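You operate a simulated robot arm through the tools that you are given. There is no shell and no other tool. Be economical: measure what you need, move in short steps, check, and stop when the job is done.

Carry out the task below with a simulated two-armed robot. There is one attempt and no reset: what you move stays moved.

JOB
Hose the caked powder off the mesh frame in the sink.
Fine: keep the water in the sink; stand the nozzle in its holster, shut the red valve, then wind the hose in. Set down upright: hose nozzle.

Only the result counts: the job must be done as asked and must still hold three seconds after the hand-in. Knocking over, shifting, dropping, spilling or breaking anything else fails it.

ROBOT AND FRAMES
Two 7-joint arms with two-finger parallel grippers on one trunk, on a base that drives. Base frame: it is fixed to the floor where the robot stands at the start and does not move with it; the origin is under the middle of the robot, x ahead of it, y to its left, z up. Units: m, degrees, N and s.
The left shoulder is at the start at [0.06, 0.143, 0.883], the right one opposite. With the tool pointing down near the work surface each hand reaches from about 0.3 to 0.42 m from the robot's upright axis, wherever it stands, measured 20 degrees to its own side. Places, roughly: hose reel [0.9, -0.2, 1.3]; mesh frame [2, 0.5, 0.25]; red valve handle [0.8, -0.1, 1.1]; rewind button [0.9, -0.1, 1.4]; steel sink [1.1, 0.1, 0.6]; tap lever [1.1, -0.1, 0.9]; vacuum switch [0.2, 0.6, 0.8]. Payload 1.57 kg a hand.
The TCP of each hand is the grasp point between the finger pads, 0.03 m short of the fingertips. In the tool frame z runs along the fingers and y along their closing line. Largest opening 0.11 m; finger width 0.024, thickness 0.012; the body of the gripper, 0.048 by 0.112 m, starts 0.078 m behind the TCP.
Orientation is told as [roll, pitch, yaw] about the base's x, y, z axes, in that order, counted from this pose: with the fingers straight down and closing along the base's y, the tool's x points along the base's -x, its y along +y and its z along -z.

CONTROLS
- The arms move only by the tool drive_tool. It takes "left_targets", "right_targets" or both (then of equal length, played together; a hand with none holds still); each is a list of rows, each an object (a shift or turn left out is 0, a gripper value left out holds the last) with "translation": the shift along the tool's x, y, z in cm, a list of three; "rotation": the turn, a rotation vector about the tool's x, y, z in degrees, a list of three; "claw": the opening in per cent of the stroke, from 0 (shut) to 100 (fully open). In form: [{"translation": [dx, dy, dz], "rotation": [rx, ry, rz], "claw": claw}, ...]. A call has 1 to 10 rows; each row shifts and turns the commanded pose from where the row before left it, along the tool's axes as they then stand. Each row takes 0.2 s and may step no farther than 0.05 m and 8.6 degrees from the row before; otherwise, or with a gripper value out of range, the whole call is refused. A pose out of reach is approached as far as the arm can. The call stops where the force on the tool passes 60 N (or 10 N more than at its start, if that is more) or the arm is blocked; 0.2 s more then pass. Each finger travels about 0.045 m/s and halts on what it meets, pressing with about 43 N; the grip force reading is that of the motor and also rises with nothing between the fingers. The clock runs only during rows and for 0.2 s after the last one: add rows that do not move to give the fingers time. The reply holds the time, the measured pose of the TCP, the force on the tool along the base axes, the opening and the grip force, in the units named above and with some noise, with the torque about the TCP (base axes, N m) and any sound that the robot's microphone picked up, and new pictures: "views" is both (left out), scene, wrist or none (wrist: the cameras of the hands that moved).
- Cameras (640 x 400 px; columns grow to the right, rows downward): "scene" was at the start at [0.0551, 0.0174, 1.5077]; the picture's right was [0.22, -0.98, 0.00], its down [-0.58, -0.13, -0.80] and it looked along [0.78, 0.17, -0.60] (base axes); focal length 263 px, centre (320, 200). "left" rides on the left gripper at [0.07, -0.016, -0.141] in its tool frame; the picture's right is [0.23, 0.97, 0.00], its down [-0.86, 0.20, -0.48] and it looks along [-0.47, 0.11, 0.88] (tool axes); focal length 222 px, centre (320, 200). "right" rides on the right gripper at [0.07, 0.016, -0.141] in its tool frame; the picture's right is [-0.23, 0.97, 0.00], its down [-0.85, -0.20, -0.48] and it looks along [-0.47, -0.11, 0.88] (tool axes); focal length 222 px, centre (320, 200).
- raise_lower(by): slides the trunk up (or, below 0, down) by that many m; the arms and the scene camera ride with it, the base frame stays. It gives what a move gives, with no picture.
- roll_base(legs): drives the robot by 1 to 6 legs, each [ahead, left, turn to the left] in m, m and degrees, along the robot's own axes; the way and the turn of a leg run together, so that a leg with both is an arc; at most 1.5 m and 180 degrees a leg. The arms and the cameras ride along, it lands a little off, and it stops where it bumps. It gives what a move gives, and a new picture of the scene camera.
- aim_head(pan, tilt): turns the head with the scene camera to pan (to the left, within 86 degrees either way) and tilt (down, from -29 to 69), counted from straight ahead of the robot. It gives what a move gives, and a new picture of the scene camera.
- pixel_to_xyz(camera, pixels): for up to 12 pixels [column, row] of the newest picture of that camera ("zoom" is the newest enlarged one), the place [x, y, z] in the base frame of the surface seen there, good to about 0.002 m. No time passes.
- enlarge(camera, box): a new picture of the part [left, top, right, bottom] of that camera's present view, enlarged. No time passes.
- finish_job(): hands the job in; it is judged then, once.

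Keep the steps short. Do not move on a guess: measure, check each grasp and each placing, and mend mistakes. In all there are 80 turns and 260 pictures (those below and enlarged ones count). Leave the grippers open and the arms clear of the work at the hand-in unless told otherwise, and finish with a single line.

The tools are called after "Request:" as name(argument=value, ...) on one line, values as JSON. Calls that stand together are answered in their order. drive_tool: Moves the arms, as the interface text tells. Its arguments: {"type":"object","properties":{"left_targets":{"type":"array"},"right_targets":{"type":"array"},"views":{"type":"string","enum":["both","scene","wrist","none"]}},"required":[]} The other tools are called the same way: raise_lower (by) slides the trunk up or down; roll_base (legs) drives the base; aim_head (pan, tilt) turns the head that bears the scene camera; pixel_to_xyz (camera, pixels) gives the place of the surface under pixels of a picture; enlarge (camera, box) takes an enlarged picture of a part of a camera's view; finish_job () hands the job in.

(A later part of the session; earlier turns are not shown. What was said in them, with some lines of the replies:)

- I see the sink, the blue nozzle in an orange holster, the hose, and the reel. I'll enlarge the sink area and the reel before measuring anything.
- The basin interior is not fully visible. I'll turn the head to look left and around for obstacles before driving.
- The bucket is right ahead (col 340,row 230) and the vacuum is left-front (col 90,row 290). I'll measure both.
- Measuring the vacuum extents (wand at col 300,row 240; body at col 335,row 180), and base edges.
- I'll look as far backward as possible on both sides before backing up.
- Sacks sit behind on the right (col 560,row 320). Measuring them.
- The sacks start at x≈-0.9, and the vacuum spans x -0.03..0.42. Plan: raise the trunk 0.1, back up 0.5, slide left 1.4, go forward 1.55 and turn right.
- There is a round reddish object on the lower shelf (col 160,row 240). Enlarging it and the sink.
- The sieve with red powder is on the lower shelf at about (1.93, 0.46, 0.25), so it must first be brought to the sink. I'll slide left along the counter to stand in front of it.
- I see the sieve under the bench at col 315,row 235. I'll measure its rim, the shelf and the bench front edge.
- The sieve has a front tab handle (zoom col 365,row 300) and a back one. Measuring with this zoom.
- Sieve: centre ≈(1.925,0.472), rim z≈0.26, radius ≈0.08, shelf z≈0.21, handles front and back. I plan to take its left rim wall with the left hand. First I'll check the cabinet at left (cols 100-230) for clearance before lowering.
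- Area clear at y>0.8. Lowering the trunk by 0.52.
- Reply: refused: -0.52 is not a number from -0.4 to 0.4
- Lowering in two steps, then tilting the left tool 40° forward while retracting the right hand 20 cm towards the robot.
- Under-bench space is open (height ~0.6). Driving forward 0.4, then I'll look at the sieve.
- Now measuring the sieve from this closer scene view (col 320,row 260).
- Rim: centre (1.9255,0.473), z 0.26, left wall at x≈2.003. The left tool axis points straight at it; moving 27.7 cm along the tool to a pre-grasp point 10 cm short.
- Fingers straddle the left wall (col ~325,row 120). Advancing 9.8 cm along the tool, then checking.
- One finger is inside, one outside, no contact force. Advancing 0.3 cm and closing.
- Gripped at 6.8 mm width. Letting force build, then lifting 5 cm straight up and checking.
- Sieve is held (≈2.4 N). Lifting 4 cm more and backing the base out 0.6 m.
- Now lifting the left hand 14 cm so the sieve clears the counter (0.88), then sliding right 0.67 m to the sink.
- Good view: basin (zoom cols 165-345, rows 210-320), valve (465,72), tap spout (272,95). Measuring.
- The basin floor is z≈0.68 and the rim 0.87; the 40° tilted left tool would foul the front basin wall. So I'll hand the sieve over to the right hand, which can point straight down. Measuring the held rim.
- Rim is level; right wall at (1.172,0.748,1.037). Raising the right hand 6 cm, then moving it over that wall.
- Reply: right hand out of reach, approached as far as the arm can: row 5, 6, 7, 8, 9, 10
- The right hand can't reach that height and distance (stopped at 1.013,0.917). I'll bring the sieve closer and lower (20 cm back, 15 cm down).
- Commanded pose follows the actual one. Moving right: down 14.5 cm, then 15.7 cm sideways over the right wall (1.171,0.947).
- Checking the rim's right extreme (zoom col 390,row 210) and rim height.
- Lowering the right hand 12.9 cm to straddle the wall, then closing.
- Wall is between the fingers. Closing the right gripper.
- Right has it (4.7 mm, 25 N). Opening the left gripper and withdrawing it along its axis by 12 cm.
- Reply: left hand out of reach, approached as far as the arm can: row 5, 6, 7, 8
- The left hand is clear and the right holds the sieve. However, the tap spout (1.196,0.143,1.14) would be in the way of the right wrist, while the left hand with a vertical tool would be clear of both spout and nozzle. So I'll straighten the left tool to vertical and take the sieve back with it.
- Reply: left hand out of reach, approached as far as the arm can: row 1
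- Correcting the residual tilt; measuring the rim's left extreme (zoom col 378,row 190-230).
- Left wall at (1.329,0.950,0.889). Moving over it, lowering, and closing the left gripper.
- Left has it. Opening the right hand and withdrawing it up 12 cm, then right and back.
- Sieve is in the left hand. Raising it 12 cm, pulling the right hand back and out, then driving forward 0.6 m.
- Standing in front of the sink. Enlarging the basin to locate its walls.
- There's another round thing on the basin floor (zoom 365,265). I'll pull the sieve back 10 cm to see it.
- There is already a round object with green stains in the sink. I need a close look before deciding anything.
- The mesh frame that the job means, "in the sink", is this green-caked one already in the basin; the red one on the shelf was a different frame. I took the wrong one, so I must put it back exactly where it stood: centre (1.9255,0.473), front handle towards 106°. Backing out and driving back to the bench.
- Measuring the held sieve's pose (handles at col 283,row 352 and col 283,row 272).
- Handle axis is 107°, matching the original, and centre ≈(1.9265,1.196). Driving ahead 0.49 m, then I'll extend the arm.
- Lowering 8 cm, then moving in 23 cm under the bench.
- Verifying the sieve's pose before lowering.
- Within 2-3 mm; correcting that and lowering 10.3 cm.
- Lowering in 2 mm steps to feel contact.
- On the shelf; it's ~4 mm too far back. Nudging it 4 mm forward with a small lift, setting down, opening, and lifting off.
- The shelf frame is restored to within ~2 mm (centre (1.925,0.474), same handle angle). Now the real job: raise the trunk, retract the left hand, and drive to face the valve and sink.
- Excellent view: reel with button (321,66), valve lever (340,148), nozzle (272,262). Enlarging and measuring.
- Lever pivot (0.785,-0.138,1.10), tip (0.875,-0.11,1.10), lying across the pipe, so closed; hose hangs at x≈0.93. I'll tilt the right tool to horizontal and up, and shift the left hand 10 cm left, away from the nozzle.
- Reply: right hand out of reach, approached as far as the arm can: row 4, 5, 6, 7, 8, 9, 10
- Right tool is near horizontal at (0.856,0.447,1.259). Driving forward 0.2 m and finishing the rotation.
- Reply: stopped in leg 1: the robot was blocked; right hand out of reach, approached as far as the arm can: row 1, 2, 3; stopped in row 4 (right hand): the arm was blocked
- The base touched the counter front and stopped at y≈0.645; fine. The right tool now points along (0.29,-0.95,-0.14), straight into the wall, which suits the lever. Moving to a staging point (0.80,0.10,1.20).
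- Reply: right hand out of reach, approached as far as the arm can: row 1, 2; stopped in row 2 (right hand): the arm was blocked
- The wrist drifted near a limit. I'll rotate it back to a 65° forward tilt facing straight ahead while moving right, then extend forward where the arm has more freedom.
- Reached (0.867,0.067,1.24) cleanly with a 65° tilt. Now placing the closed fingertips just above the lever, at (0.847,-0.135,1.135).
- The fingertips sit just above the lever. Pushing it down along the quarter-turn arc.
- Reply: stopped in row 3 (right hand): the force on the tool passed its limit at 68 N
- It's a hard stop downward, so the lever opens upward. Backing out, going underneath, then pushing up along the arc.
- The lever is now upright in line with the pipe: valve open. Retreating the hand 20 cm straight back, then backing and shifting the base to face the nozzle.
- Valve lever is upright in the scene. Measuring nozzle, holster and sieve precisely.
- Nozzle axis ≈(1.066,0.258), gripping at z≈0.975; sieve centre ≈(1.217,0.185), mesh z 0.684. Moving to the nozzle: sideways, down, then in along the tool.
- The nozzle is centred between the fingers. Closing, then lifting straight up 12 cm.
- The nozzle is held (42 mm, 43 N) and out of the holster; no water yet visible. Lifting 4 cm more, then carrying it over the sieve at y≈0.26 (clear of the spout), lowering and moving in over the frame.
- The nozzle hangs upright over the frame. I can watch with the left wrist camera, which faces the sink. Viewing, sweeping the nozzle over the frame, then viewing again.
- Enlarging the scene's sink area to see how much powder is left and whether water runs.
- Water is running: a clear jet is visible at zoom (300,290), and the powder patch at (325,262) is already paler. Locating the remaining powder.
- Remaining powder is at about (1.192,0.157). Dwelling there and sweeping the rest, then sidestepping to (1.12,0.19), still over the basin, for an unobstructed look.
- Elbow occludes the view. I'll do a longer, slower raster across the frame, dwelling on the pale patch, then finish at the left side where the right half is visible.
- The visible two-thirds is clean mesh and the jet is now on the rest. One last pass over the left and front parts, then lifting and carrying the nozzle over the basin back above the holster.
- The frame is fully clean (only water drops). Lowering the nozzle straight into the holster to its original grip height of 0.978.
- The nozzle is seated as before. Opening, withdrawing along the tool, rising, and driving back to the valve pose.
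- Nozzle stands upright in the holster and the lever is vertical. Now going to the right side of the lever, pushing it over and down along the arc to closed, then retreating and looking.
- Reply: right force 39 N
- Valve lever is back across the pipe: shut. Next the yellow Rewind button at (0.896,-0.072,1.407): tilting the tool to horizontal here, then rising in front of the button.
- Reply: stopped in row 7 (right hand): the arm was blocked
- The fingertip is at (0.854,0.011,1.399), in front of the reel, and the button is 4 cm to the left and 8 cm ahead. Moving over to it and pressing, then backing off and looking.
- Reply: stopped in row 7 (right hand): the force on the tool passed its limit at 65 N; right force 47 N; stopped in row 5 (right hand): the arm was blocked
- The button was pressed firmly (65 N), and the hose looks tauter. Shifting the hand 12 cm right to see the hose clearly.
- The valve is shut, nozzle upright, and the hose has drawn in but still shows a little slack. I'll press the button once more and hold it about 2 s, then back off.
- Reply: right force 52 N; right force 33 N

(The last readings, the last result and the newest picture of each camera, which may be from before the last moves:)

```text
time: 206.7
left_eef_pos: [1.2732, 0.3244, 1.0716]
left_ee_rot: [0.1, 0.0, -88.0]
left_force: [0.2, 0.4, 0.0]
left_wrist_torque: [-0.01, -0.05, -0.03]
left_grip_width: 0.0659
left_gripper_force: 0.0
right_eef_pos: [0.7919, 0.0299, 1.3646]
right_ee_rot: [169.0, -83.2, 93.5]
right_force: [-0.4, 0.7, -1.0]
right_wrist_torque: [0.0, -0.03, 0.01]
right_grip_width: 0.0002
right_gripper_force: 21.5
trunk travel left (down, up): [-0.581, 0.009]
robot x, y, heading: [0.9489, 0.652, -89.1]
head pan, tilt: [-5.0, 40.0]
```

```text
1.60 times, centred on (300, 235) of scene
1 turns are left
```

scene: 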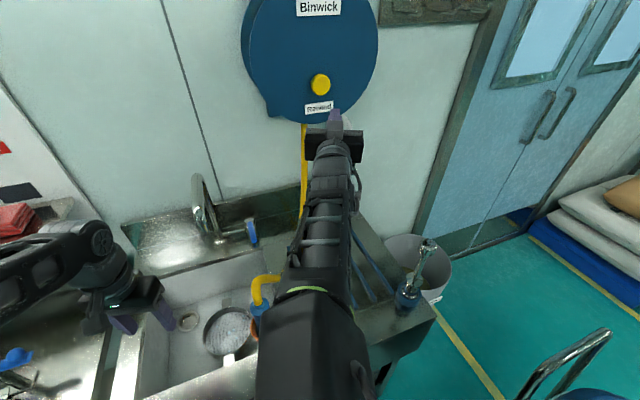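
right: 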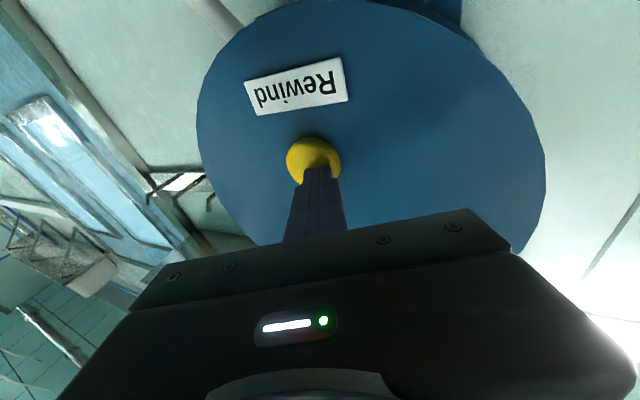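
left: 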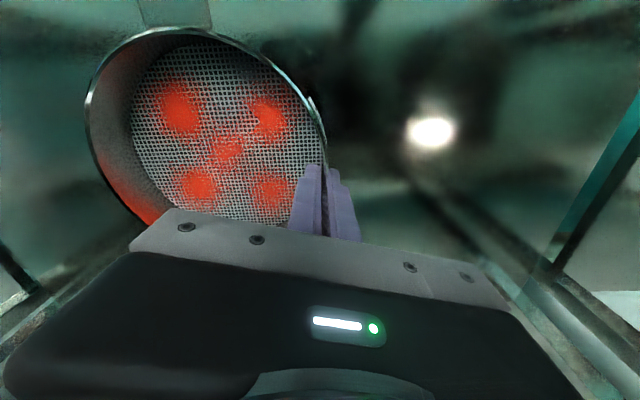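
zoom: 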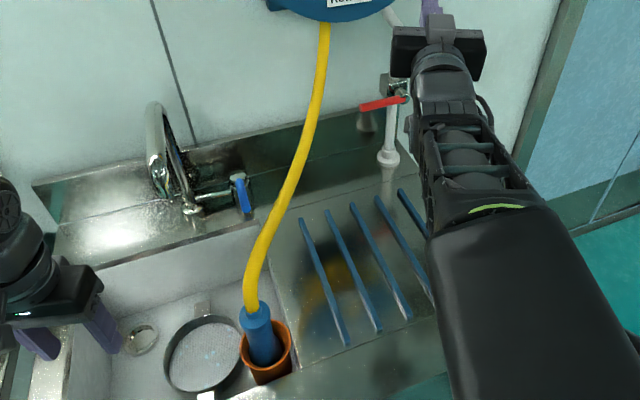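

The hose is now wound in, running nearly straight up to the reel, with the nozzle upright in its holster and the valve shut. Backing the base away, opening the gripper, and handing in.

Request:
roll_base(legs=[[-0.3, 0, 0]])

Request:
drive_tool(right_targets=[{"claw": 60}, {"claw": 60}, {"claw": 60}, {"claw": 60}, {"claw": 60}], views="none")

Request:
finish_job()

```text
time: 208.8
left_eef_pos: [1.2714, 0.631, 1.071]
left_ee_rot: [0.0, -0.2, -87.6]
left_force: [0.0, 0.0, 0.7]
left_wrist_torque: [0.0, -0.01, -0.01]
left_grip_width: 0.0662
left_gripper_force: 0.1
right_eef_pos: [0.7919, 0.3341, 1.366]
right_ee_rot: [169.5, -83.0, 93.4]
right_force: [-0.1, 0.2, -0.5]
right_wrist_torque: [0.02, 0.0, -0.02]
right_grip_width: 0.0002
right_gripper_force: 21.5
trunk travel left (down, up): [-0.581, 0.009]
robot x, y, heading: [0.9443, 0.953, -88.6]
head pan, tilt: [-5.0, 40.0]
```

scene: 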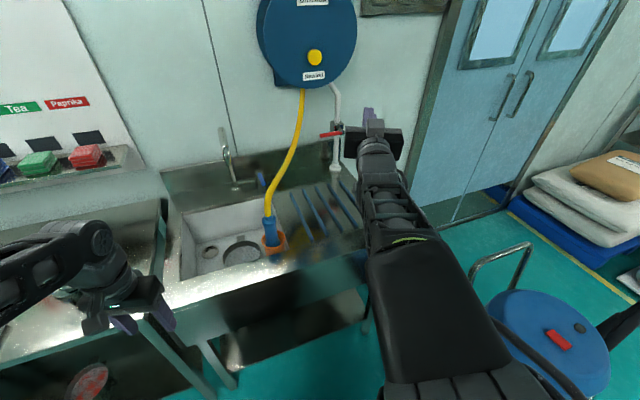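

```text
time: 210.0
left_eef_pos: [1.2712, 0.6313, 1.0726]
left_ee_rot: [0.0, -0.1, -87.6]
left_force: [-0.3, 0.3, 0.0]
left_wrist_torque: [0.01, 0.0, 0.0]
left_grip_width: 0.0658
left_gripper_force: 0.2
right_eef_pos: [0.7928, 0.3341, 1.3646]
right_ee_rot: [169.6, -83.2, 93.5]
right_force: [0.1, 0.3, 0.3]
right_wrist_torque: [0.0, 0.06, 0.01]
right_grip_width: 0.066
right_gripper_force: 0.1
trunk travel left (down, up): [-0.581, 0.009]
robot x, y, heading: [0.9454, 0.953, -88.5]
head pan, tilt: [-5.0, 40.0]
```

```text
The job is handed in.
```

The mesh frame in the sink is hosed clean, the nozzle is upright in its holster, the red valve is shut and the hose is wound in; I first took the wrong frame (red powder) from the lower shelf and put it back within about 2 mm.
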